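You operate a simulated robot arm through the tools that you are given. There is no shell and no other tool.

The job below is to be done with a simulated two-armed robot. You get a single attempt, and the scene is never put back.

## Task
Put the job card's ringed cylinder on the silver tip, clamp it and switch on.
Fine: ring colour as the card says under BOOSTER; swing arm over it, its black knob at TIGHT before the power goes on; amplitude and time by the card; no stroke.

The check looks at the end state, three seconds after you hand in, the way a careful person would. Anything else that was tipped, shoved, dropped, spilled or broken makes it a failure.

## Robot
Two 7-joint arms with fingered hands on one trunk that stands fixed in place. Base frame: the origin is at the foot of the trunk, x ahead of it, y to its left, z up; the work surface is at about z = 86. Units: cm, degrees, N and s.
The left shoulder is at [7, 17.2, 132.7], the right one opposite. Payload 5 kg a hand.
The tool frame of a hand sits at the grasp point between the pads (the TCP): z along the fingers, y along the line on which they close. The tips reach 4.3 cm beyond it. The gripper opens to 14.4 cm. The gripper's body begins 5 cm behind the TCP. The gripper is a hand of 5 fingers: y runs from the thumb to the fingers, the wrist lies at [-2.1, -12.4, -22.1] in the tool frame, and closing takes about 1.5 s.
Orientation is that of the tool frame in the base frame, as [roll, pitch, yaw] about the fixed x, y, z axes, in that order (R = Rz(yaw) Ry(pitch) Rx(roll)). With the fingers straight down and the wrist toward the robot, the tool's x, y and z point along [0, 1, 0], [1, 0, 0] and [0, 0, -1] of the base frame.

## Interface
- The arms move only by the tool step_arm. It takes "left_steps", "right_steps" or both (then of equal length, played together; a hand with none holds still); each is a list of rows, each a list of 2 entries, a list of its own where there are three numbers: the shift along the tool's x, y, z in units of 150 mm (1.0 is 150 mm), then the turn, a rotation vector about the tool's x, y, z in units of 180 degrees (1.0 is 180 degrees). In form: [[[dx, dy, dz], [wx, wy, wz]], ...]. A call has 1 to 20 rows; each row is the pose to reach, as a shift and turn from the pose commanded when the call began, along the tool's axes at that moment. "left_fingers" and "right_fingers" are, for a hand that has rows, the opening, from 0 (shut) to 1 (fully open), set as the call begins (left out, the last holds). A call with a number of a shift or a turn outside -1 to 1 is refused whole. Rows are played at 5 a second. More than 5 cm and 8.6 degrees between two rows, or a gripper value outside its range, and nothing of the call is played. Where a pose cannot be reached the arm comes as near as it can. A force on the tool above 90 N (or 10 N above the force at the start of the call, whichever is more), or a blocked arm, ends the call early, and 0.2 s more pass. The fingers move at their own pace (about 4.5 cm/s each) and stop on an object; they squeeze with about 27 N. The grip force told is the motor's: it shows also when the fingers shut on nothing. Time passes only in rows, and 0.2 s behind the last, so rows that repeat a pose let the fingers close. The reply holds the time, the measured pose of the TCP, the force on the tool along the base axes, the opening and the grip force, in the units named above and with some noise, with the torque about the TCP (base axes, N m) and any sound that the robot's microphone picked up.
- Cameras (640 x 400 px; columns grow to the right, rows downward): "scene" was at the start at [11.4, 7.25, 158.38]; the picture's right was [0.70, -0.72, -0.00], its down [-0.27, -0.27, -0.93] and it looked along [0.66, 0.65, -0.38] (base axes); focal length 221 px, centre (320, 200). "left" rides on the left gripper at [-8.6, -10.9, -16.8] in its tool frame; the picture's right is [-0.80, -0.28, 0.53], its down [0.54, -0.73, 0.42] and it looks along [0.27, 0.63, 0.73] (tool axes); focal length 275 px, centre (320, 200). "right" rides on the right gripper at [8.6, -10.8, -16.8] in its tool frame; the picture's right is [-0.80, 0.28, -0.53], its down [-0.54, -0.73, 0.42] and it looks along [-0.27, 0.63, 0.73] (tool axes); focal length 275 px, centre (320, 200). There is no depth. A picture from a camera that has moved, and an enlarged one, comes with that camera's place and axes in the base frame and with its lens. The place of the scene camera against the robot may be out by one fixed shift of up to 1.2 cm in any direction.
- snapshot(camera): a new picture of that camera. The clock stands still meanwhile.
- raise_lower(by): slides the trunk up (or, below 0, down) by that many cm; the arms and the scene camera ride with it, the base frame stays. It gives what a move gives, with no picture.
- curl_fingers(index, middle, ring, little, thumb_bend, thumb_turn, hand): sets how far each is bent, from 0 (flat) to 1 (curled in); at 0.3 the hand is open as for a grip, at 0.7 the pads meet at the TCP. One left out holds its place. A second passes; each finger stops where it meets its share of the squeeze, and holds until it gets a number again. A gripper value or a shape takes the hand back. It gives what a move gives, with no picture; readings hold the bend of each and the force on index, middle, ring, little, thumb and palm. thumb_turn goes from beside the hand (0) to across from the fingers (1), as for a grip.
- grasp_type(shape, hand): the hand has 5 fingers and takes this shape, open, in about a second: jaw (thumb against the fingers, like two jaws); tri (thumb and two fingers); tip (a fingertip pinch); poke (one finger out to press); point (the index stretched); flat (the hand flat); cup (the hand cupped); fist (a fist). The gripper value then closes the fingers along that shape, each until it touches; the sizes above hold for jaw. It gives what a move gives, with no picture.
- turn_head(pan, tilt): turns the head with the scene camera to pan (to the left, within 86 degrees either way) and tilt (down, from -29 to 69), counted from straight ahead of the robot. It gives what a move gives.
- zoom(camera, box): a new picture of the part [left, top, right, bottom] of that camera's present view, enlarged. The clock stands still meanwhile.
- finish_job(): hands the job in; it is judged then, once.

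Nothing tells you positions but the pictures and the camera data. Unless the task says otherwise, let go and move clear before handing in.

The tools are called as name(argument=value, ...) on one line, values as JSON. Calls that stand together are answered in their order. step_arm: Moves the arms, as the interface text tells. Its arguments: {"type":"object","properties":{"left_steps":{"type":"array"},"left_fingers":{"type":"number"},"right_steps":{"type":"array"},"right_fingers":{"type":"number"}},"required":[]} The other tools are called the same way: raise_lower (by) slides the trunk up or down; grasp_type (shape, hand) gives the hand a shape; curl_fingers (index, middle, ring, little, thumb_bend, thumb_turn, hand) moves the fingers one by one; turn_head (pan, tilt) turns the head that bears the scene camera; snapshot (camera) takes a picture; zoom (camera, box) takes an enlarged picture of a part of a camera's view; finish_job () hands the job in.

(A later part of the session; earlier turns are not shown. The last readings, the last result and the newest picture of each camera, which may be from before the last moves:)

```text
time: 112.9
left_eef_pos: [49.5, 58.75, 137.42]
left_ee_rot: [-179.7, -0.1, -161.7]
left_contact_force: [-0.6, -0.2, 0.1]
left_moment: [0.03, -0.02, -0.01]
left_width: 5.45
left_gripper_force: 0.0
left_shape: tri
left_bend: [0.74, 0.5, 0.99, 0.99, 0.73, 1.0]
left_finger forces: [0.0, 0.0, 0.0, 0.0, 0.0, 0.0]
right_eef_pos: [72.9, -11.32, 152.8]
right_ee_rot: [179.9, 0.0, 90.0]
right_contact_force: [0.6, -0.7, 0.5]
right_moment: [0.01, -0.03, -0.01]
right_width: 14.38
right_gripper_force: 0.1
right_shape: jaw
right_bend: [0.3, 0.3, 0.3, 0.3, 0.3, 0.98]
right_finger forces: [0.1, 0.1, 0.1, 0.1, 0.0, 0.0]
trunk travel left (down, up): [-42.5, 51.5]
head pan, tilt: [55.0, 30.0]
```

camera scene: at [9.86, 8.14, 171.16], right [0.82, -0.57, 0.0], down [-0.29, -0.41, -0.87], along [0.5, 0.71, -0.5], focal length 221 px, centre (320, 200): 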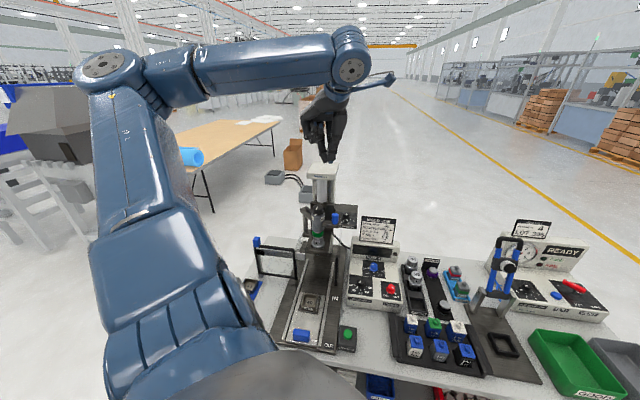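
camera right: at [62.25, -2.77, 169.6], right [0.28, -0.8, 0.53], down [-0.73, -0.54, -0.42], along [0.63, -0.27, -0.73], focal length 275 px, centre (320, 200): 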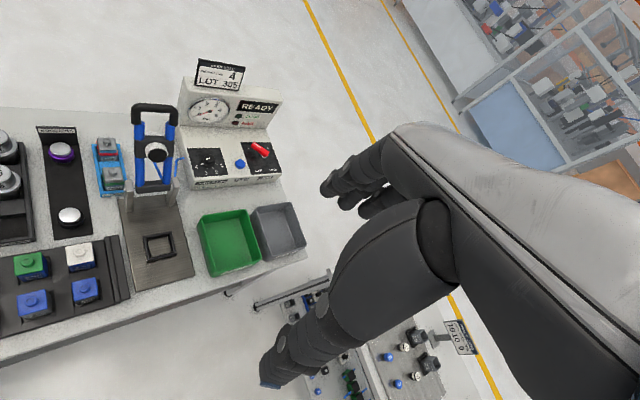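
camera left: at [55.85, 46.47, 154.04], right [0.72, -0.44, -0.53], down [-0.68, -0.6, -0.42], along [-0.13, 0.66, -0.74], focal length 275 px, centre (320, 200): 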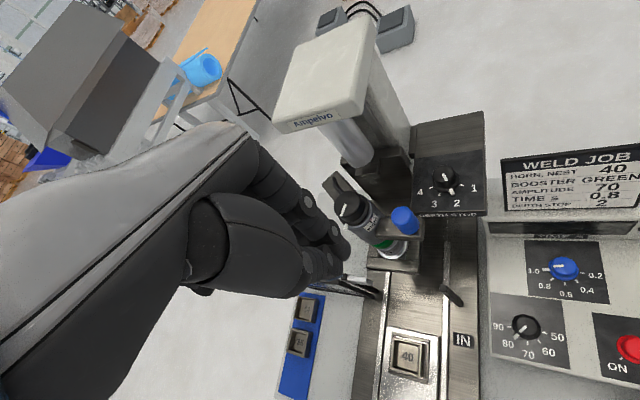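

step_arm(left_steps=[[[-0.115, 0.157, 0], [0, 0, 0]], [[-0.23, 0.313, 0], [0, 0, 0]], [[-0.345, 0.47, 0], [0, 0, 0]], [[-0.46, 0.627, 0.03], [0, 0, 0]], [[-0.46, 0.627, 0.03], [0, 0, 0]]])

zoom(camera="left", box=[320, 230, 448, 310])

snapshot(camera="left")

```text
time: 114.1
left_eef_pos: [53.51, 69.74, 136.88]
left_ee_rot: [-179.6, 0.0, -161.8]
left_contact_force: [1.3, 0.6, 0.4]
left_moment: [0.01, 0.01, -0.04]
left_width: 5.43
left_gripper_force: 0.0
left_shape: tri
left_bend: [0.74, 0.5, 0.99, 0.99, 0.73, 1.0]
left_finger forces: [0.0, 0.0, 0.0, 0.0, 0.0, 0.0]
right_eef_pos: [72.98, -11.3, 152.92]
right_ee_rot: [-179.9, 0.0, 90.0]
right_contact_force: [0.2, -0.8, 0.8]
right_moment: [0.02, -0.01, 0.0]
right_width: 14.35
right_gripper_force: 0.0
right_shape: jaw
right_bend: [0.3, 0.3, 0.3, 0.3, 0.3, 0.98]
right_finger forces: [0.1, 0.1, 0.0, 0.0, 0.0, 0.0]
trunk travel left (down, up): [-42.5, 51.5]
head pan, tilt: [55.0, 30.0]
```

```text
5.00 times, centred on (384, 270) of left
camera zoom: at [65.03, 62.18, 153.53], right [0.84, -0.02, -0.53], down [-0.29, -0.86, -0.42], along [-0.45, 0.51, -0.73], focal length 1376 px, centre (0, -150)
```

zoom: 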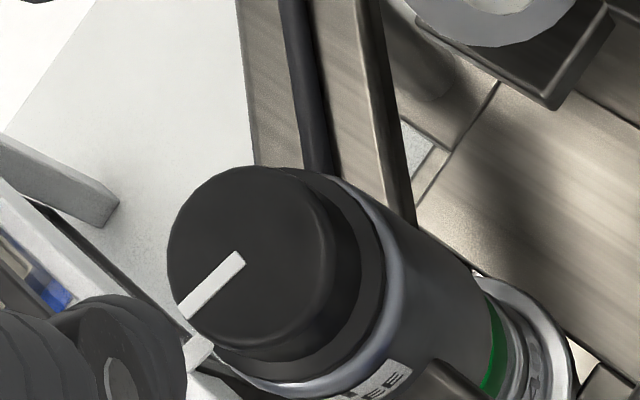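

```text
taken
camera left: at [65.03, 62.18, 153.53], right [0.84, -0.02, -0.53], down [-0.29, -0.86, -0.42], along [-0.45, 0.51, -0.73], focal length 275 px, centre (320, 200)
```

left: 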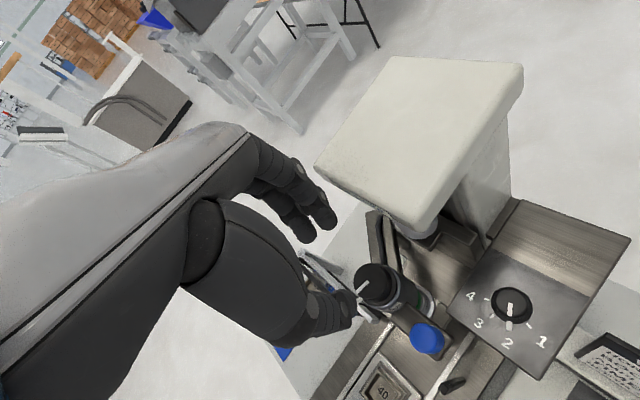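

step_arm(left_steps=[[[0.013, 0.022, 0.1], [0, 0, 0]], [[0.013, 0.022, 0.25], [0, 0, 0]], [[0.013, 0.022, 0.4], [0, 0, 0]], [[0.013, 0.022, 0.53], [0, 0, 0]], [[0.013, 0.022, 0.6], [0, 0, 0]], [[0.013, 0.022, 0.6], [0, 0, 0]]])

zoom(camera="left", box=[280, 200, 440, 300])

zoom(camera="scene", box=[280, 150, 360, 200])

```text
time: 115.5
left_eef_pos: [53.14, 70.14, 127.78]
left_ee_rot: [-179.7, -0.1, -161.8]
left_contact_force: [0.1, -0.3, 0.3]
left_moment: [-0.01, 0.01, -0.03]
left_width: 5.46
left_gripper_force: 0.2
left_shape: tri
left_bend: [0.74, 0.5, 0.99, 0.99, 0.73, 1.0]
left_finger forces: [0.1, 0.0, 0.0, 0.1, 0.1, 0.0]
right_eef_pos: [72.92, -11.48, 153.05]
right_ee_rot: [-180.0, 0.0, 90.0]
right_contact_force: [-0.6, -1.3, 0.5]
right_moment: [0.03, 0.03, -0.04]
right_width: 14.37
right_gripper_force: 0.1
right_shape: jaw
right_bend: [0.3, 0.3, 0.3, 0.3, 0.3, 0.98]
right_finger forces: [0.0, 0.0, 0.0, 0.0, 0.0, 0.0]
trunk travel left (down, up): [-42.5, 51.5]
head pan, tilt: [55.0, 30.0]
```

```text
4.00 times, centred on (360, 250) of left
camera zoom: at [64.65, 62.55, 144.48], right [0.85, -0.02, -0.53], down [-0.29, -0.86, -0.42], along [-0.45, 0.51, -0.73], focal length 1101 px, centre (160, 0)
```

zoom: 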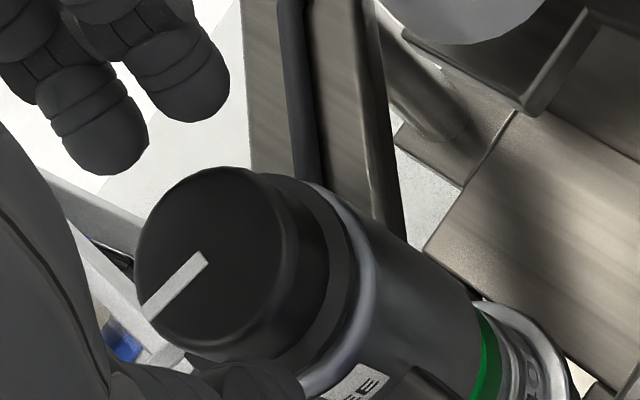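

```text
8.00 times, centred on (320, 175) of scene
camera zoom: at [9.94, 8.12, 157.16], right [0.82, -0.57, 0.0], down [-0.29, -0.41, -0.87], along [0.5, 0.71, -0.5], focal length 1771 px, centre (320, 400)
```

zoom: 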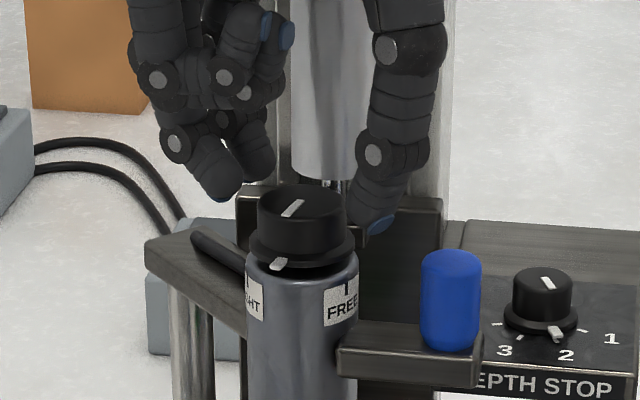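

step_arm(left_steps=[[[-0.003, -0.01, 0.0], [0, 0, 0]], [[-0.005, -0.02, 0.03], [0, 0, 0]], [[-0.005, -0.02, 0.06], [0, 0, 0]], [[-0.005, -0.02, 0.06], [0, 0, 0]]])

zoom(camera="left", box=[280, 200, 440, 300])

```text
time: 116.5
left_eef_pos: [53.08, 69.9, 126.95]
left_ee_rot: [-179.8, -0.1, -161.8]
left_contact_force: [-0.2, -0.6, 0.3]
left_moment: [0.01, 0.04, 0.0]
left_width: 5.45
left_gripper_force: 0.0
left_shape: tri
left_bend: [0.74, 0.5, 0.99, 0.99, 0.73, 1.0]
left_finger forces: [0.0, 0.0, 0.0, 0.1, 0.1, 0.0]
right_eef_pos: [72.94, -11.37, 152.96]
right_ee_rot: [180.0, 0.1, 90.0]
right_contact_force: [-0.1, -0.4, -0.5]
right_moment: [-0.02, 0.0, -0.03]
right_width: 14.38
right_gripper_force: 0.1
right_shape: jaw
right_bend: [0.3, 0.3, 0.3, 0.3, 0.3, 0.98]
right_finger forces: [0.1, 0.0, 0.0, 0.0, 0.0, 0.1]
trunk travel left (down, up): [-42.5, 51.5]
head pan, tilt: [55.0, 30.0]
```

```text
4.00 times, centred on (360, 250) of left
camera zoom: at [64.77, 62.27, 143.62], right [0.84, -0.02, -0.53], down [-0.29, -0.86, -0.42], along [-0.45, 0.51, -0.73], focal length 1101 px, centre (160, 0)
```

zoom: 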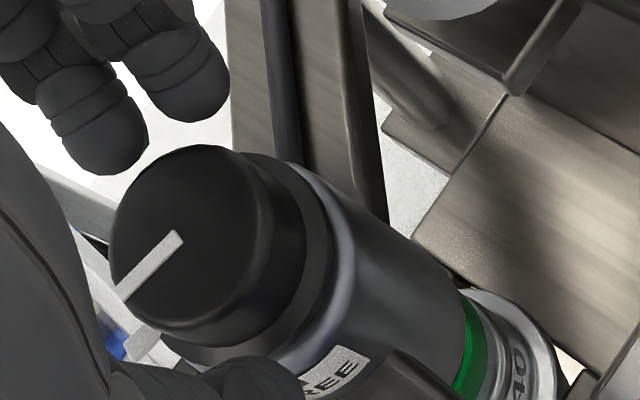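

Centred on the knob. Closing the fingers.

step_arm(left_steps=[[[0, 0, 0], [0, 0, 0]], [[0, 0, 0], [0, 0, 0]], [[0, 0, 0], [0, 0, 0]], [[0, 0, 0], [0, 0, 0]], [[0, 0, 0], [0, 0, 0]], [[0, 0, 0], [0, 0, 0]]], left_fingers=0)

```text
time: 117.9
left_eef_pos: [53.16, 69.85, 126.89]
left_ee_rot: [-179.7, -0.1, -161.8]
left_contact_force: [-0.1, -0.4, -2.6]
left_moment: [0.02, 0.04, 0.03]
left_width: 3.35
left_gripper_force: 27.0
left_shape: tri
left_bend: [0.74, 0.56, 1.0, 1.0, 0.74, 1.0]
left_finger forces: [10.9, 11.6, 0.1, 0.0, 23.9, 0.1]
right_eef_pos: [72.97, -11.42, 152.9]
right_ee_rot: [180.0, -0.1, 90.0]
right_contact_force: [-0.8, 0.2, 0.5]
right_moment: [0.03, 0.01, -0.02]
right_width: 14.36
right_gripper_force: 0.1
right_shape: jaw
right_bend: [0.3, 0.3, 0.3, 0.3, 0.3, 0.98]
right_finger forces: [0.0, 0.0, 0.0, 0.0, 0.0, 0.0]
trunk travel left (down, up): [-42.5, 51.5]
head pan, tilt: [55.0, 30.0]
```

step_arm(left_steps=[[[0, 0, 0], [0, 0, 0.0278]], [[0, -0.003, 0], [0, 0, 0.0556]], [[0, -0.005, 0], [0, 0, 0.0833]], [[0, -0.007, 0], [0, 0, 0.1111]], [[0, -0.007, 0], [0, 0, 0.1333]]])

zoom(camera="scene", box=[280, 150, 360, 200])

snapshot(camera="left")

```text
time: 119.1
left_eef_pos: [53.04, 69.73, 126.79]
left_ee_rot: [-179.7, 0.1, 174.0]
left_contact_force: [-2.2, 0.3, -0.6]
left_moment: [0.03, 0.04, 0.06]
left_width: 3.35
left_gripper_force: 27.0
left_shape: tri
left_bend: [0.74, 0.57, 1.0, 1.0, 0.74, 1.0]
left_finger forces: [11.3, 13.0, 0.0, 0.0, 24.8, 0.0]
right_eef_pos: [72.92, -11.35, 152.9]
right_ee_rot: [180.0, 0.0, 90.0]
right_contact_force: [-0.3, 1.5, -0.4]
right_moment: [0.03, -0.01, 0.0]
right_width: 14.36
right_gripper_force: 0.1
right_shape: jaw
right_bend: [0.3, 0.3, 0.3, 0.3, 0.3, 0.98]
right_finger forces: [0.0, 0.0, 0.0, 0.0, 0.0, 0.0]
trunk travel left (down, up): [-42.5, 51.5]
head pan, tilt: [55.0, 30.0]
```

```text
8.00 times, centred on (320, 175) of scene
camera zoom: at [9.88, 8.22, 157.16], right [0.82, -0.57, 0.0], down [-0.29, -0.41, -0.87], along [0.5, 0.71, -0.5], focal length 1771 px, centre (320, 400)
```

zoom: 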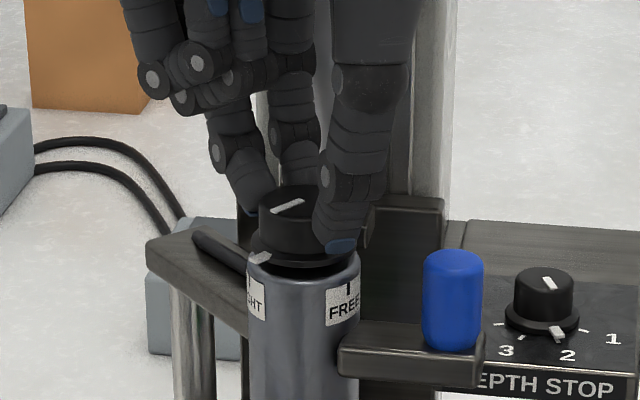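

```text
taken
camera left: at [60.57, 58.19, 143.62], right [0.76, -0.37, -0.53], down [-0.61, -0.67, -0.42], along [-0.2, 0.65, -0.74], focal length 275 px, centre (320, 200)
```

left: 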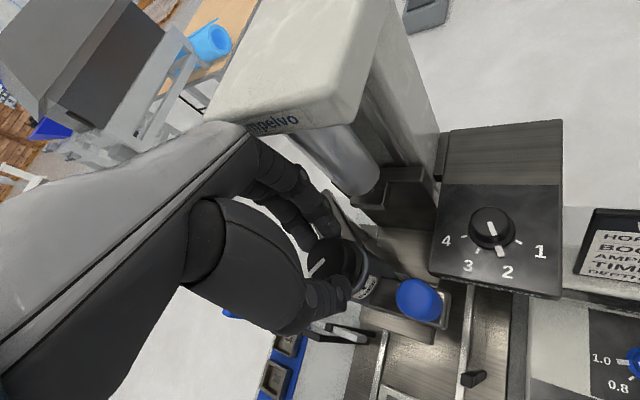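

Turning well, no unwanted contact. Another 20°.

step_arm(left_steps=[[[0, 0, 0], [0, 0, 0.0278]], [[0, -0.002, 0], [0, 0, 0.0556]], [[0, -0.004, 0], [0, 0, 0.0833]], [[0, -0.005, 0], [0, 0, 0.1111]], [[0, -0.005, 0], [0, 0, 0.1111]]])

zoom(camera="scene", box=[280, 150, 360, 200])

zoom(camera="scene", box=[300, 165, 332, 185])

```text
time: 120.3
left_eef_pos: [53.11, 69.65, 126.74]
left_ee_rot: [-179.7, 0.1, 154.2]
left_contact_force: [-3.7, 6.1, 2.4]
left_moment: [0.23, 0.1, 0.04]
left_width: 3.36
left_gripper_force: 27.0
left_shape: tri
left_bend: [0.74, 0.56, 1.0, 1.0, 0.74, 1.0]
left_finger forces: [11.3, 15.7, 0.1, 0.0, 24.5, 0.1]
right_eef_pos: [72.88, -11.29, 152.94]
right_ee_rot: [180.0, 0.0, 90.0]
right_contact_force: [-1.7, 0.1, 0.1]
right_moment: [-0.03, 0.0, 0.0]
right_width: 14.37
right_gripper_force: 0.1
right_shape: jaw
right_bend: [0.3, 0.3, 0.3, 0.3, 0.3, 0.98]
right_finger forces: [0.0, 0.1, 0.1, 0.0, 0.0, 0.0]
trunk travel left (down, up): [-42.5, 51.5]
head pan, tilt: [55.0, 30.0]
```

```text
8.00 times, centred on (320, 175) of scene
camera zoom: at [9.88, 8.23, 157.16], right [0.82, -0.57, 0.0], down [-0.29, -0.41, -0.87], along [0.5, 0.71, -0.5], focal length 1771 px, centre (320, 400)
```

zoom: 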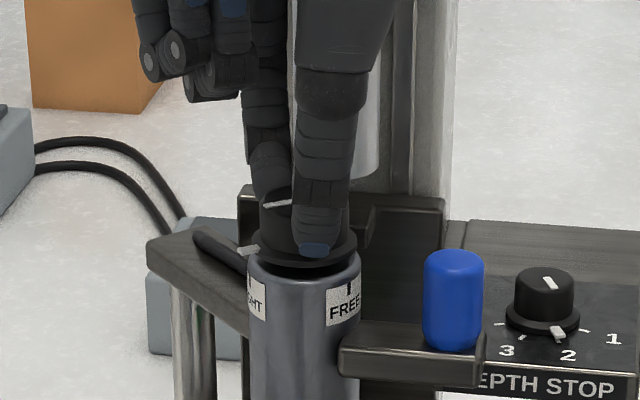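

```text
16.00 times, centred on (316, 175) of scene
camera zoom: at [9.88, 8.23, 157.16], right [0.82, -0.57, 0.0], down [-0.29, -0.41, -0.87], along [0.5, 0.71, -0.5], focal length 3542 px, centre (384, 600)
```

zoom: 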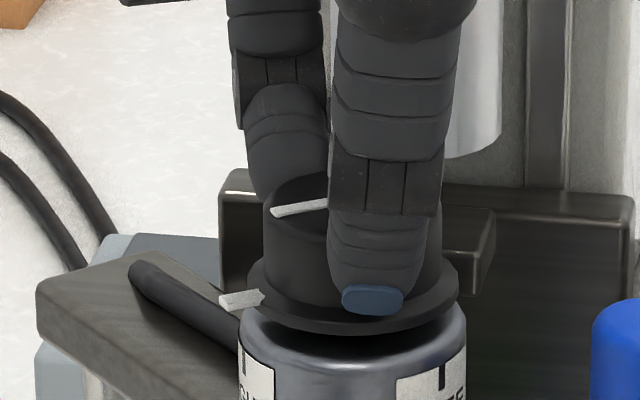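

Pointer is within a few degrees of the TIGHT tick. A further 5°.

step_arm(left_steps=[[[0, 0, 0], [0, 0, 0.0139]], [[0, 0, 0], [0, 0, 0.0278]], [[0, 0, 0], [0, 0, 0.0278]]])

zoom(camera="scene", box=[300, 165, 332, 185])

snapshot(camera="left")

```text
time: 121.1
left_eef_pos: [53.11, 69.59, 126.87]
left_ee_rot: [-179.7, 0.3, 149.2]
left_contact_force: [-5.7, 7.2, 2.1]
left_moment: [0.28, 0.14, 0.04]
left_width: 3.36
left_gripper_force: 26.8
left_shape: tri
left_bend: [0.74, 0.56, 1.0, 1.0, 0.74, 1.0]
left_finger forces: [10.6, 16.2, 0.0, 0.0, 24.8, 0.1]
right_eef_pos: [72.87, -11.3, 153.08]
right_ee_rot: [179.9, 0.0, 90.0]
right_contact_force: [-0.5, 0.5, 0.2]
right_moment: [-0.03, 0.02, -0.01]
right_width: 14.38
right_gripper_force: 0.0
right_shape: jaw
right_bend: [0.3, 0.3, 0.3, 0.3, 0.3, 0.98]
right_finger forces: [0.0, 0.0, 0.0, 0.0, 0.0, 0.1]
trunk travel left (down, up): [-42.5, 51.5]
head pan, tilt: [55.0, 30.0]
```

```text
16.00 times, centred on (316, 175) of scene
camera zoom: at [9.85, 8.25, 157.16], right [0.82, -0.57, 0.0], down [-0.29, -0.41, -0.87], along [0.5, 0.71, -0.5], focal length 3542 px, centre (384, 600)
```

zoom: 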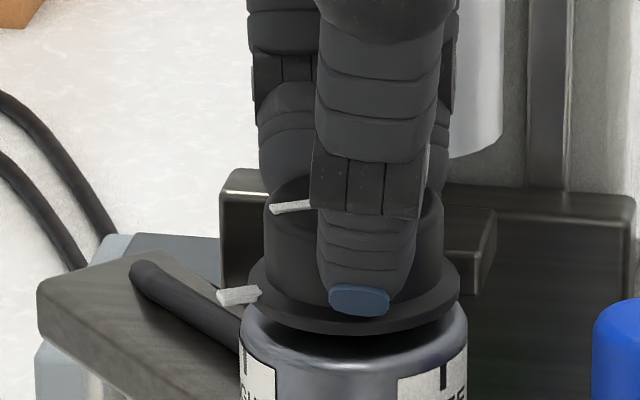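

```text
taken
camera left: at [54.9, 56.04, 143.61], right [0.54, -0.65, -0.53], down [-0.84, -0.35, -0.42], along [0.09, 0.67, -0.74], focal length 275 px, centre (320, 200)
```

left: 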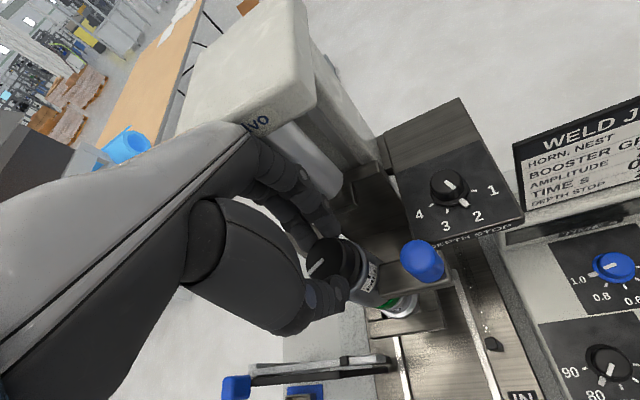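

I'll loosen just enough to free the knob and swing the hand back to heading ~90° before lifting, to keep away from the head.

step_arm(left_steps=[[[0, 0, 0], [0, 0, 0]], [[0, 0, 0], [0, 0, 0]], [[0, 0, 0], [0, 0, 0]]], left_fingers=0.28)

step_arm(left_steps=[[[0, 0, 0], [0, 0, -0.04]], [[0, 0, 0], [0, 0, -0.08]], [[0, 0, 0], [0, 0, -0.12]], [[0, 0, 0], [0, 0, -0.16]]])

zoom(camera="scene", box=[300, 165, 332, 185])

```text
time: 121.9
left_eef_pos: [53.3, 69.51, 126.74]
left_ee_rot: [-179.7, 0.2, 149.2]
left_contact_force: [0.0, 0.7, 0.7]
left_moment: [0.08, 0.0, 0.02]
left_width: 4.06
left_gripper_force: 0.0
left_shape: tri
left_bend: [0.74, 0.54, 0.99, 0.99, 0.74, 1.0]
left_finger forces: [0.0, 1.8, 0.0, 0.1, 0.0, 0.0]
right_eef_pos: [72.96, -11.4, 152.88]
right_ee_rot: [-180.0, 0.0, 89.9]
right_contact_force: [0.1, -0.9, -0.1]
right_moment: [-0.02, 0.02, -0.01]
right_width: 14.34
right_gripper_force: 0.0
right_shape: jaw
right_bend: [0.3, 0.3, 0.3, 0.3, 0.3, 0.98]
right_finger forces: [0.1, 0.0, 0.0, 0.0, 0.1, 0.1]
trunk travel left (down, up): [-42.5, 51.5]
head pan, tilt: [55.0, 30.0]
```

```text
time: 122.9
left_eef_pos: [53.28, 69.54, 126.82]
left_ee_rot: [-179.9, 0.1, 178.2]
left_contact_force: [-1.8, 3.4, -0.1]
left_moment: [0.11, 0.06, 0.01]
left_width: 4.09
left_gripper_force: 0.1
left_shape: tri
left_bend: [0.74, 0.54, 0.99, 0.99, 0.74, 1.0]
left_finger forces: [0.7, 1.9, 0.0, 0.0, 0.0, 0.0]
right_eef_pos: [73.03, -11.38, 152.92]
right_ee_rot: [179.9, -0.1, 90.0]
right_contact_force: [-0.1, 1.2, 0.0]
right_moment: [0.04, 0.06, 0.01]
right_width: 14.36
right_gripper_force: 0.1
right_shape: jaw
right_bend: [0.3, 0.3, 0.3, 0.3, 0.3, 0.98]
right_finger forces: [0.0, 0.0, 0.1, 0.0, 0.1, 0.0]
trunk travel left (down, up): [-42.5, 51.5]
head pan, tilt: [55.0, 30.0]
```

```text
16.00 times, centred on (316, 175) of scene
camera zoom: at [9.97, 8.04, 157.15], right [0.82, -0.57, 0.0], down [-0.29, -0.41, -0.87], along [0.5, 0.71, -0.5], focal length 3542 px, centre (384, 600)
```

zoom: 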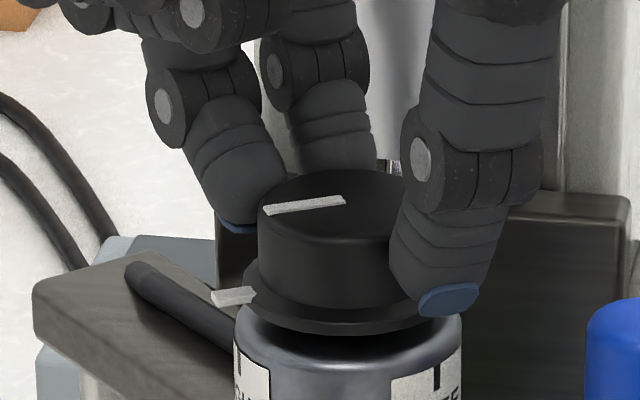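

By the line on the knob it now stands at azimuth ≈ 165°, matching the TIGHT tick (≈ 163°). I'll open fully clear of the knob, then lift straight up.

step_arm(left_steps=[[[0, 0, 0], [0, 0, 0]], [[0, 0, 0], [0, 0, 0]], [[0, 0, 0], [0, 0, 0]]], left_fingers=0.4)

step_arm(left_steps=[[[0, 0, -0.07], [0, 0, 0]], [[0, 0, -0.2], [0, 0, 0]], [[0, 0, -0.35], [0, 0, 0]], [[0, 0, -0.5], [0, 0, 0]], [[0, 0, -0.65], [0, 0, 0]]])

snapshot(camera="left")

zoom(camera="scene", box=[280, 160, 360, 210])

```text
time: 123.7
left_eef_pos: [53.19, 69.58, 126.92]
left_ee_rot: [-179.6, 0.0, 178.0]
left_contact_force: [0.4, 0.2, 0.2]
left_moment: [-0.01, -0.01, -0.02]
left_width: 5.73
left_gripper_force: 0.1
left_shape: tri
left_bend: [0.74, 0.49, 0.99, 0.99, 0.73, 1.0]
left_finger forces: [0.0, 0.0, 0.0, 0.0, 0.1, 0.1]
right_eef_pos: [73.0, -11.39, 152.94]
right_ee_rot: [-180.0, -0.1, 90.0]
right_contact_force: [0.8, 0.5, -0.8]
right_moment: [0.0, -0.03, -0.01]
right_width: 14.37
right_gripper_force: 0.1
right_shape: jaw
right_bend: [0.3, 0.3, 0.3, 0.3, 0.3, 0.98]
right_finger forces: [0.0, 0.0, 0.0, 0.0, 0.0, 0.0]
trunk travel left (down, up): [-42.5, 51.5]
head pan, tilt: [55.0, 30.0]
```

```text
time: 124.9
left_eef_pos: [53.23, 69.4, 136.82]
left_ee_rot: [-179.7, 0.1, 178.1]
left_contact_force: [0.3, 1.3, 0.2]
left_moment: [0.05, -0.04, 0.01]
left_width: 5.71
left_gripper_force: 0.1
left_shape: tri
left_bend: [0.74, 0.49, 0.99, 0.99, 0.73, 1.0]
left_finger forces: [0.0, 0.0, 0.0, 0.0, 0.0, 0.0]
right_eef_pos: [72.98, -11.53, 153.05]
right_ee_rot: [180.0, -0.2, 89.9]
right_contact_force: [0.1, -0.6, 0.2]
right_moment: [0.02, 0.0, -0.02]
right_width: 14.36
right_gripper_force: 0.0
right_shape: jaw
right_bend: [0.3, 0.3, 0.3, 0.3, 0.3, 0.98]
right_finger forces: [0.0, 0.0, 0.0, 0.0, 0.1, 0.0]
trunk travel left (down, up): [-42.5, 51.5]
head pan, tilt: [55.0, 30.0]
```

```text
taken
camera left: at [61.39, 58.4, 153.52], right [0.79, -0.31, -0.53], down [-0.57, -0.71, -0.42], along [-0.25, 0.63, -0.74], focal length 275 px, centre (320, 200)
```

left: 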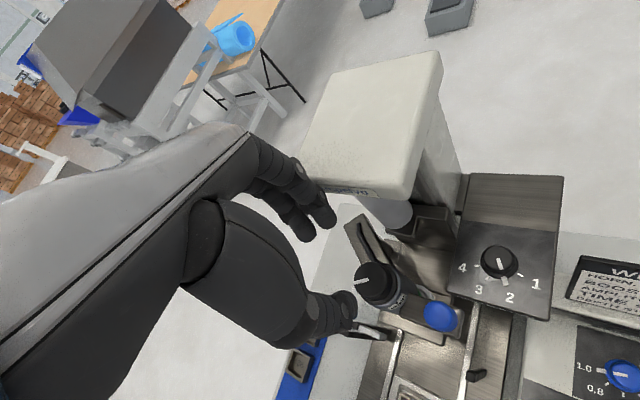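

```text
8.00 times, centred on (320, 185) of scene
camera zoom: at [9.92, 8.11, 157.16], right [0.82, -0.57, 0.0], down [-0.29, -0.41, -0.87], along [0.5, 0.71, -0.5], focal length 1771 px, centre (320, 320)
```

zoom: 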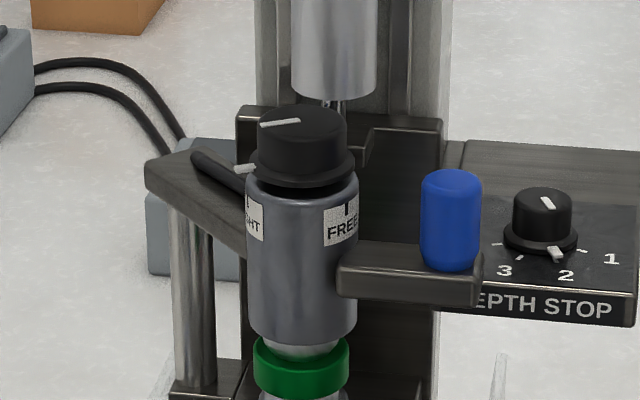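

zoom(camera="scene", box=[304, 168, 328, 183])

zoom(camera="left", box=[336, 250, 416, 300])

```text
16.00 times, centred on (316, 176) of scene
camera zoom: at [9.92, 8.11, 157.16], right [0.82, -0.57, 0.0], down [-0.29, -0.41, -0.87], along [0.5, 0.71, -0.5], focal length 3542 px, centre (384, 592)
```

zoom: 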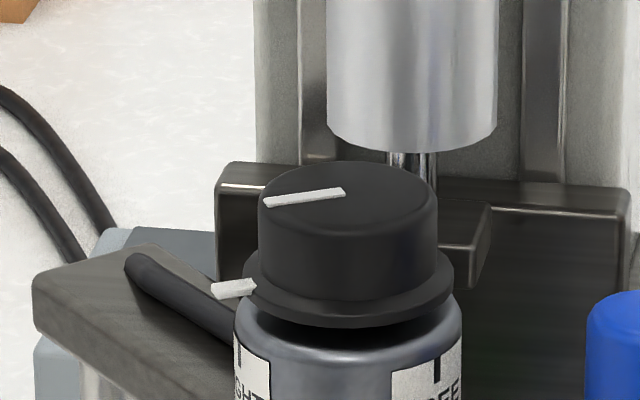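

```text
8.00 times, centred on (376, 275) of left
camera zoom: at [61.39, 58.4, 153.52], right [0.79, -0.31, -0.53], down [-0.57, -0.71, -0.42], along [-0.25, 0.63, -0.74], focal length 2202 px, centre (-128, -400)
```

zoom: 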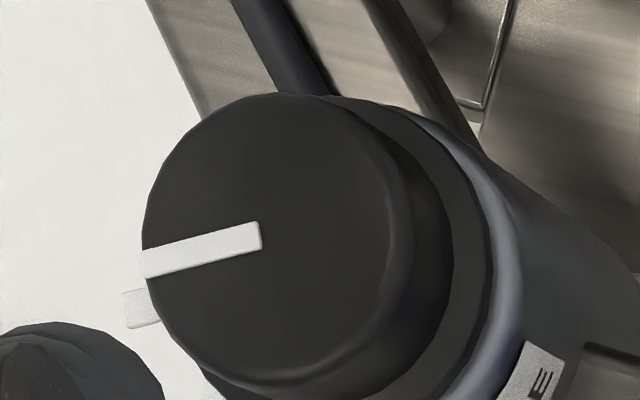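

The knob line is at azimuth 164°, exactly 120° clockwise from FREE, so it is at TIGHT and the arm sits over the booster. Now I'll retreat from the press toward the control box to set the dials.

step_arm(left_steps=[[[0.03, -0.13, 0], [0, 0, 0]], [[0.06, -0.26, 0], [0, 0, 0.04]], [[0.09, -0.39, 0], [0, 0, 0.08]], [[0.12, -0.52, 0], [0, 0, 0.12]], [[0.155, -0.64, 0], [0, 0, 0.16]], [[0.188, -0.766, 0], [0, 0, 0.2]], [[0.188, -0.766, 0], [0, 0, 0.239]]])

snapshot(camera="left")

```text
time: 126.5
left_eef_pos: [50.09, 58.2, 136.73]
left_ee_rot: [-179.8, 0.4, 134.9]
left_contact_force: [0.1, 0.9, -0.3]
left_moment: [-0.05, -0.01, -0.02]
left_width: 5.74
left_gripper_force: 0.0
left_shape: tri
left_bend: [0.74, 0.49, 0.99, 0.99, 0.73, 1.0]
left_finger forces: [0.0, 0.0, 0.1, 0.1, 0.0, 0.0]
right_eef_pos: [73.09, -11.2, 152.94]
right_ee_rot: [-180.0, 0.0, 89.9]
right_contact_force: [0.7, 0.1, 0.3]
right_moment: [-0.05, 0.04, 0.02]
right_width: 14.37
right_gripper_force: 0.1
right_shape: jaw
right_bend: [0.3, 0.3, 0.3, 0.3, 0.3, 0.98]
right_finger forces: [0.0, 0.0, 0.0, 0.0, 0.0, 0.0]
trunk travel left (down, up): [-42.5, 51.5]
head pan, tilt: [55.0, 30.0]
```

```text
taken
camera left: at [48.47, 44.61, 153.45], right [0.36, -0.77, -0.53], down [-0.9, -0.13, -0.42], along [0.26, 0.63, -0.74], focal length 275 px, centre (320, 200)
```

left: 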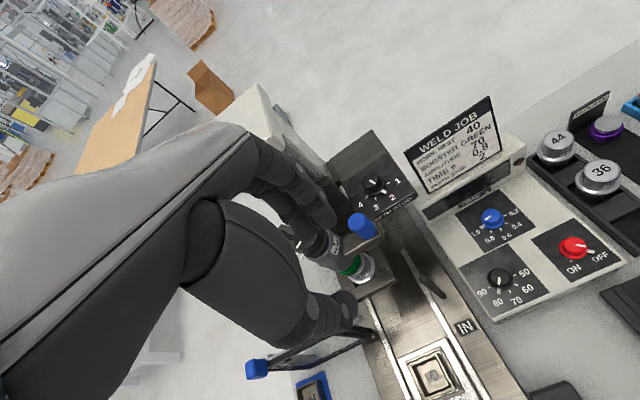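

zoom(camera="left", box=[440, 180, 632, 300])

step_arm(left_steps=[[[-0.24, -0.03, 0.1], [0, 0, 0]], [[-0.48, -0.06, 0.2], [0, 0, 0]], [[-0.72, -0.09, 0.35], [0, 0, 0]], [[-0.966, -0.118, 0.5], [0, 0, 0]], [[-0.966, -0.118, 0.5], [0, 0, 0]]])

snapshot(camera="left")

zoom(camera="left", box=[320, 200, 512, 320])

```text
3.33 times, centred on (536, 240) of left
camera zoom: at [48.47, 44.61, 153.45], right [0.36, -0.77, -0.53], down [-0.9, -0.13, -0.42], along [0.26, 0.63, -0.74], focal length 918 px, centre (-400, 67)
```

zoom: 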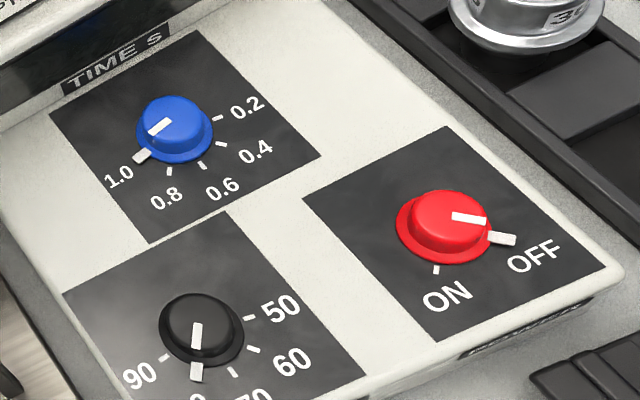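

```text
time: 127.7
left_eef_pos: [59.06, 46.65, 129.42]
left_ee_rot: [-179.8, 0.3, 135.1]
left_contact_force: [-0.1, 0.3, 0.1]
left_moment: [-0.05, 0.0, 0.02]
left_width: 5.74
left_gripper_force: 0.0
left_shape: tri
left_bend: [0.74, 0.49, 0.99, 0.99, 0.73, 1.0]
left_finger forces: [0.0, 0.0, 0.1, 0.0, 0.0, 0.0]
right_eef_pos: [72.9, -11.5, 152.92]
right_ee_rot: [-180.0, 0.0, 89.9]
right_contact_force: [-1.0, -0.3, -0.1]
right_moment: [-0.01, -0.02, -0.03]
right_width: 14.39
right_gripper_force: 0.0
right_shape: jaw
right_bend: [0.3, 0.3, 0.3, 0.3, 0.3, 0.98]
right_finger forces: [0.0, 0.0, 0.0, 0.1, 0.0, 0.0]
trunk travel left (down, up): [-42.5, 51.5]
head pan, tilt: [55.0, 30.0]
```

```text
taken
camera left: at [57.44, 33.0, 146.18], right [0.36, -0.77, -0.53], down [-0.9, -0.13, -0.42], along [0.25, 0.63, -0.74], focal length 275 px, centre (320, 200)
```

left: 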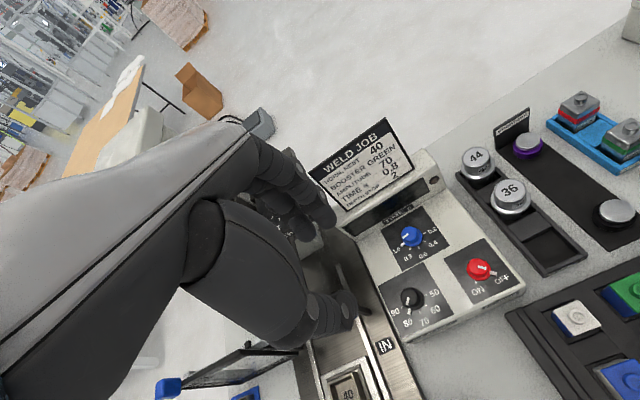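

```text
3.33 times, centred on (416, 260) of left
camera zoom: at [57.44, 33.0, 146.18], right [0.36, -0.77, -0.53], down [-0.9, -0.13, -0.42], along [0.25, 0.63, -0.74], focal length 918 px, centre (0, 0)
```

zoom: 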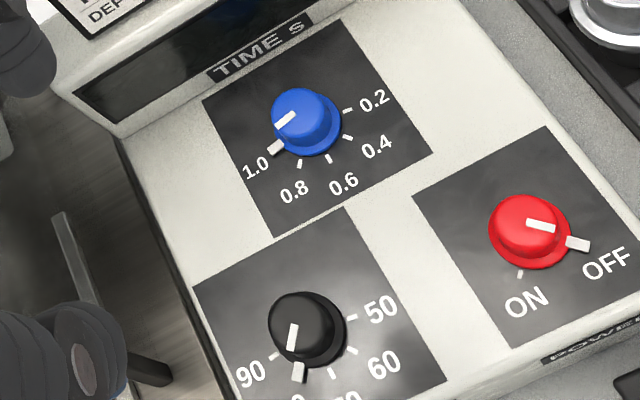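

Clear stereo fix: amplitude knob top ≈ [60.65, 49.3, 95.3], time ≈ [71.7, 52.3, 95.8], power ≈ [68.6, 40.3, 96.1]; panel nearly level. Amplitude must go 80→70 and time 1.0→0.8 (45° counter-clockwise each), power OFF→ON (90° clockwise). I'll go over the amplitude knob first.

step_arm(left_steps=[[[0.025, 0.1, 0.2], [0, 0, 0]], [[0.05, 0.2, 0.4], [0, 0, 0]], [[0.05, 0.2, 0.6], [0, 0, 0]], [[0.05, 0.2, 0.8], [0, 0, 0]], [[0.05, 0.2, 0.98], [0, 0, 0]], [[0.05, 0.2, 0.98], [0, 0, 0]]])

snapshot(camera="left")

zoom(camera="left", box=[300, 230, 460, 330])

```text
time: 129.1
left_eef_pos: [60.74, 49.25, 114.53]
left_ee_rot: [-179.9, 0.3, 135.0]
left_contact_force: [0.2, 0.5, 0.9]
left_moment: [-0.02, 0.02, 0.01]
left_width: 5.74
left_gripper_force: 0.1
left_shape: tri
left_bend: [0.74, 0.49, 0.99, 0.99, 0.73, 1.0]
left_finger forces: [0.1, 0.0, 0.0, 0.1, 0.0, 0.0]
right_eef_pos: [72.95, -11.4, 152.85]
right_ee_rot: [180.0, 0.0, 90.0]
right_contact_force: [-0.3, -0.7, 0.7]
right_moment: [0.05, 0.01, 0.02]
right_width: 14.37
right_gripper_force: 0.1
right_shape: jaw
right_bend: [0.3, 0.3, 0.3, 0.3, 0.3, 0.98]
right_finger forces: [0.0, 0.1, 0.1, 0.0, 0.1, 0.0]
trunk travel left (down, up): [-42.5, 51.5]
head pan, tilt: [55.0, 30.0]
```

```text
taken
camera left: at [59.15, 35.63, 131.24], right [0.36, -0.77, -0.53], down [-0.9, -0.13, -0.42], along [0.25, 0.63, -0.74], focal length 275 px, centre (320, 200)
```

left: 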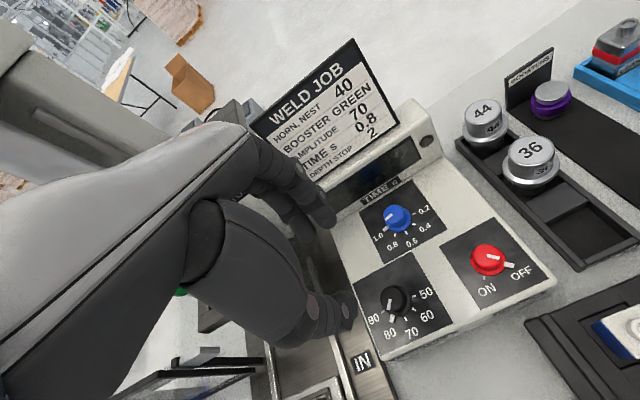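

```text
4.00 times, centred on (380, 280) of left
camera zoom: at [59.15, 35.63, 131.24], right [0.36, -0.77, -0.53], down [-0.9, -0.13, -0.42], along [0.25, 0.63, -0.74], focal length 1101 px, centre (80, -120)
```

zoom: 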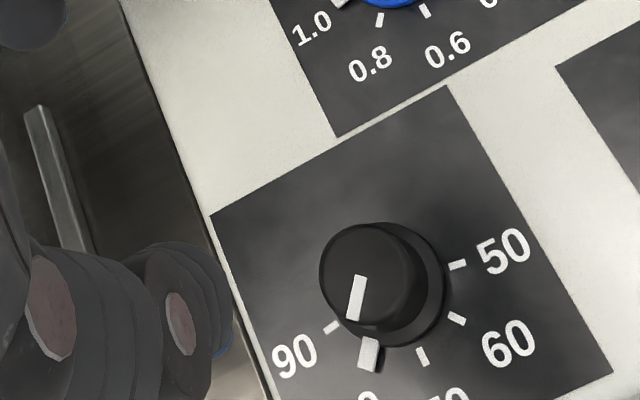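

step_arm(left_steps=[[[0.015, -0.014, 0.15], [0, 0, 0]], [[0.03, -0.028, 0.35], [0, 0, 0]], [[0.03, -0.028, 0.55], [0, 0, 0]], [[0.03, -0.028, 0.72], [0, 0, 0]], [[0.03, -0.028, 0.72], [0, 0, 0]]])

zoom(camera="left", box=[280, 210, 440, 310])

zoom(camera="scene", box=[330, 220, 426, 280])

```text
time: 130.3
left_eef_pos: [60.07, 49.48, 103.84]
left_ee_rot: [-179.8, 0.3, 135.0]
left_contact_force: [-0.1, -0.9, 0.9]
left_moment: [-0.01, -0.02, 0.01]
left_width: 5.71
left_gripper_force: 0.1
left_shape: tri
left_bend: [0.74, 0.49, 0.99, 0.99, 0.73, 1.0]
left_finger forces: [0.0, 0.1, 0.1, 0.0, 0.0, 0.1]
right_eef_pos: [73.06, -11.49, 152.96]
right_ee_rot: [-180.0, 0.0, 90.0]
right_contact_force: [0.1, -0.1, -1.2]
right_moment: [0.0, -0.03, -0.02]
right_width: 14.35
right_gripper_force: 0.0
right_shape: jaw
right_bend: [0.3, 0.3, 0.3, 0.3, 0.3, 0.98]
right_finger forces: [0.0, 0.1, 0.0, 0.0, 0.0, 0.0]
trunk travel left (down, up): [-42.5, 51.5]
head pan, tilt: [55.0, 30.0]
```

```text
4.00 times, centred on (360, 260) of left
camera zoom: at [58.43, 35.86, 120.61], right [0.36, -0.77, -0.53], down [-0.9, -0.13, -0.42], along [0.25, 0.63, -0.74], focal length 1101 px, centre (160, -40)
```

zoom: 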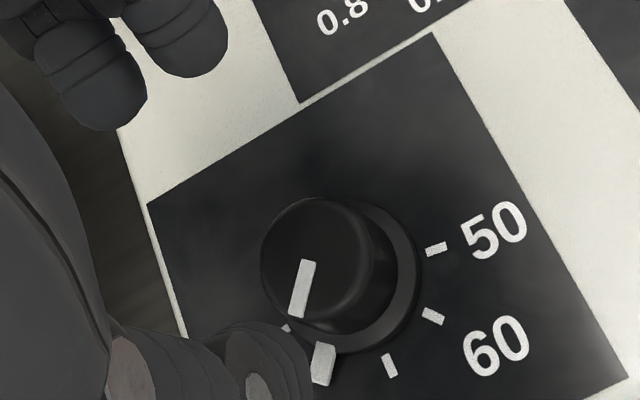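

```text
6.67 times, centred on (378, 250) of scene
camera zoom: at [9.91, 8.14, 157.16], right [0.82, -0.57, 0.0], down [-0.29, -0.41, -0.87], along [0.5, 0.71, -0.5], focal length 1476 px, centre (-67, -133)
```

zoom: 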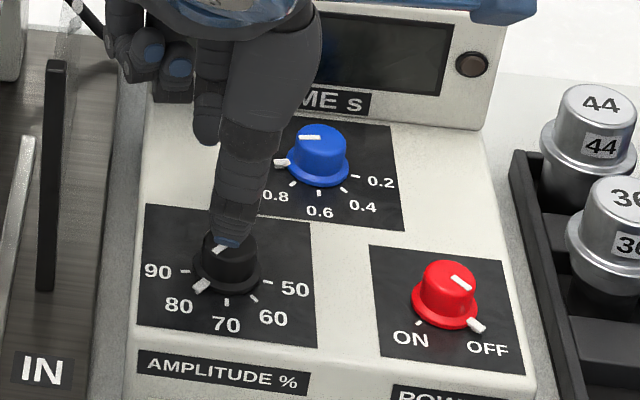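

step_arm(left_steps=[[[-0.007, -0.003, 0.13], [0, 0, 0]], [[-0.007, -0.003, 0.26], [0, 0, 0]], [[-0.007, -0.003, 0.34], [0, 0, 0]], [[-0.007, -0.003, 0.375], [0, 0, 0]], [[-0.007, -0.003, 0.375], [0, 0, 0]]])

zoom(camera="left", box=[280, 200, 440, 300])

zoom(camera="scene", box=[330, 225, 410, 275])

```text
time: 131.5
left_eef_pos: [60.06, 49.23, 98.12]
left_ee_rot: [-179.8, 0.2, 135.1]
left_contact_force: [0.3, 1.1, -1.5]
left_moment: [0.03, 0.0, 0.0]
left_width: 5.73
left_gripper_force: 0.1
left_shape: tri
left_bend: [0.74, 0.49, 0.99, 0.99, 0.73, 1.0]
left_finger forces: [0.1, 0.1, 0.0, 0.1, 0.0, 0.1]
right_eef_pos: [72.89, -11.34, 152.97]
right_ee_rot: [180.0, 0.1, 90.0]
right_contact_force: [0.0, 0.1, -0.9]
right_moment: [-0.02, 0.0, -0.03]
right_width: 14.38
right_gripper_force: 0.1
right_shape: jaw
right_bend: [0.3, 0.3, 0.3, 0.3, 0.3, 0.98]
right_finger forces: [0.1, 0.0, 0.0, 0.0, 0.1, 0.0]
trunk travel left (down, up): [-42.5, 51.5]
head pan, tilt: [55.0, 30.0]
```

```text
4.00 times, centred on (360, 250) of left
camera zoom: at [58.45, 35.59, 114.94], right [0.36, -0.77, -0.53], down [-0.9, -0.13, -0.42], along [0.25, 0.63, -0.74], focal length 1101 px, centre (160, 0)
```

zoom: 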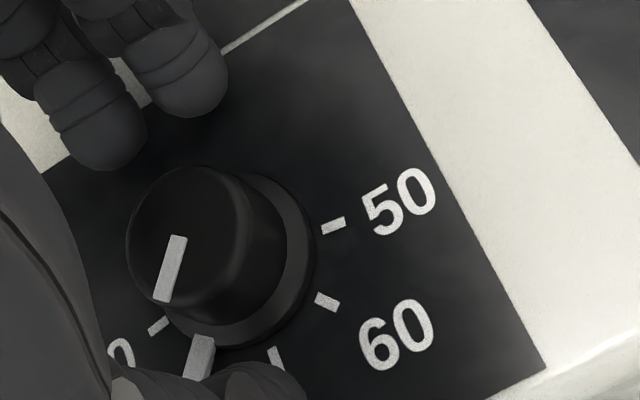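

```text
8.00 times, centred on (370, 250) of scene
camera zoom: at [9.94, 8.16, 157.15], right [0.82, -0.57, 0.0], down [-0.29, -0.41, -0.87], along [0.5, 0.71, -0.5], focal length 1771 px, centre (-80, -200)
```

zoom: 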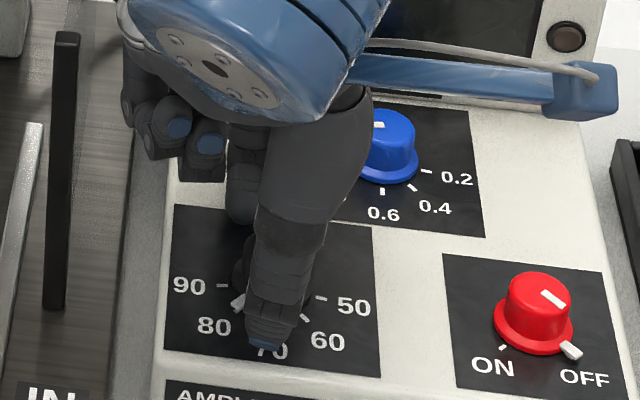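

step_arm(left_steps=[[[0.008, 0.007, 0], [0, 0, 0]], [[0.008, 0.007, 0], [0, 0, 0]], [[0.008, 0.007, 0], [0, 0, 0]], [[0.008, 0.007, 0], [0, 0, 0]], [[0.008, 0.007, 0], [0, 0, 0]], [[0.008, 0.007, 0], [0, 0, 0]]], left_fingers=0)

zoom(camera="left", box=[280, 200, 440, 300])

```text
time: 132.9
left_eef_pos: [59.93, 49.43, 98.17]
left_ee_rot: [-179.7, 0.2, 135.0]
left_contact_force: [-2.3, 0.2, -2.8]
left_moment: [0.03, 0.07, 0.03]
left_width: 2.06
left_gripper_force: 27.0
left_shape: tri
left_bend: [0.72, 0.71, 1.0, 1.0, 0.74, 1.0]
left_finger forces: [12.8, 9.7, 0.0, 0.0, 23.4, 0.0]
right_eef_pos: [72.88, -11.39, 152.93]
right_ee_rot: [180.0, 0.0, 90.1]
right_contact_force: [0.3, 0.7, 0.6]
right_moment: [0.0, -0.01, -0.01]
right_width: 14.37
right_gripper_force: 0.1
right_shape: jaw
right_bend: [0.3, 0.3, 0.3, 0.3, 0.3, 0.98]
right_finger forces: [0.0, 0.0, 0.0, 0.0, 0.0, 0.1]
trunk travel left (down, up): [-42.5, 51.5]
head pan, tilt: [55.0, 30.0]
```

```text
4.00 times, centred on (360, 250) of left
camera zoom: at [58.35, 35.79, 114.94], right [0.36, -0.77, -0.53], down [-0.9, -0.13, -0.42], along [0.25, 0.63, -0.74], focal length 1101 px, centre (160, 0)
```

zoom: 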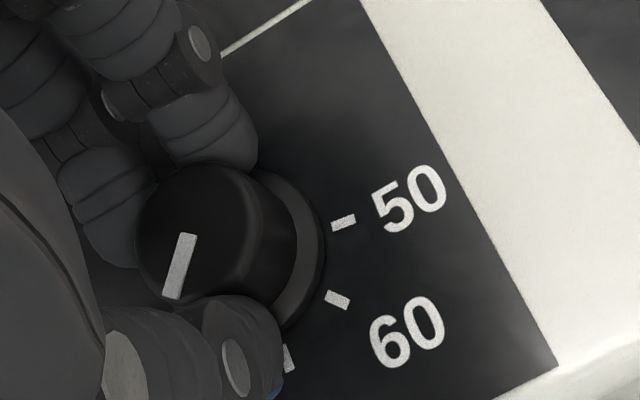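

Gripped. Turning counter-clockwise: first 25°.

step_arm(left_steps=[[[0, 0, 0], [0, 0, -0.0278]], [[0, 0, 0], [0, 0, -0.0556]], [[0, 0, 0], [0, 0, -0.0833]], [[0, 0, 0], [0, 0, -0.1111]], [[0, 0, 0], [0, 0, -0.1389]], [[0, 0, 0], [0, 0, -0.1389]]])

zoom(camera="left", box=[280, 200, 440, 300])

zoom(camera="scene", box=[330, 225, 410, 275])

```text
time: 134.3
left_eef_pos: [59.87, 49.42, 98.19]
left_ee_rot: [-179.6, 0.3, 160.0]
left_contact_force: [-9.9, -2.5, -0.7]
left_moment: [0.04, 0.35, -0.06]
left_width: 2.01
left_gripper_force: 27.1
left_shape: tri
left_bend: [0.72, 0.71, 1.0, 1.0, 0.74, 1.0]
left_finger forces: [11.7, 16.3, 0.1, 0.0, 27.0, 0.1]
right_eef_pos: [72.83, -11.34, 152.96]
right_ee_rot: [179.9, 0.0, 90.0]
right_contact_force: [0.0, -0.4, -0.3]
right_moment: [0.0, 0.01, 0.02]
right_width: 14.38
right_gripper_force: 0.0
right_shape: jaw
right_bend: [0.3, 0.3, 0.3, 0.3, 0.3, 0.98]
right_finger forces: [0.0, 0.0, 0.0, 0.0, 0.1, 0.1]
trunk travel left (down, up): [-42.5, 51.5]
head pan, tilt: [55.0, 30.0]
```

```text
4.00 times, centred on (360, 250) of left
camera zoom: at [64.25, 36.3, 114.92], right [0.65, -0.54, -0.53], down [-0.76, -0.5, -0.42], along [-0.04, 0.68, -0.74], focal length 1101 px, centre (160, 0)
```

zoom: 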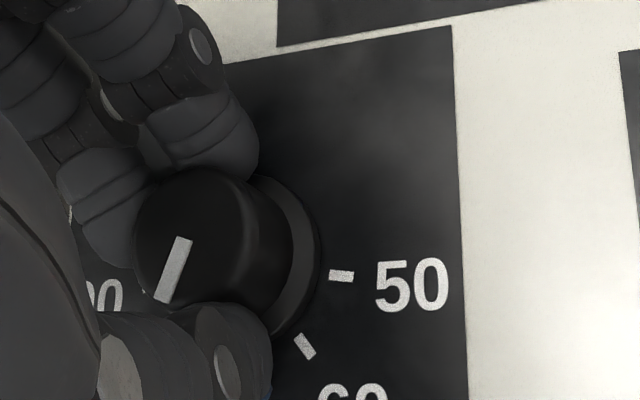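

```text
8.00 times, centred on (370, 250) of scene
camera zoom: at [9.81, 8.17, 157.16], right [0.82, -0.57, 0.0], down [-0.29, -0.41, -0.87], along [0.5, 0.71, -0.5], focal length 1771 px, centre (-80, -200)
```

zoom: 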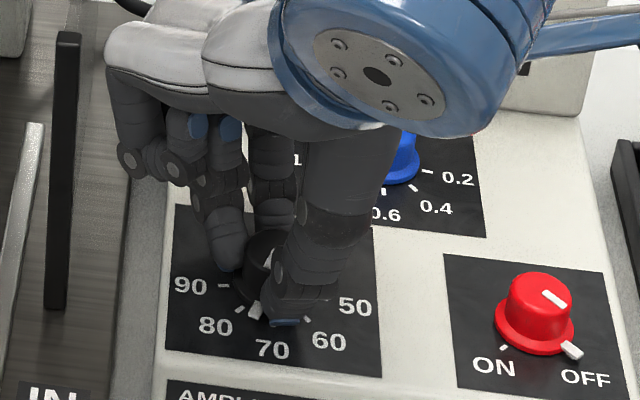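

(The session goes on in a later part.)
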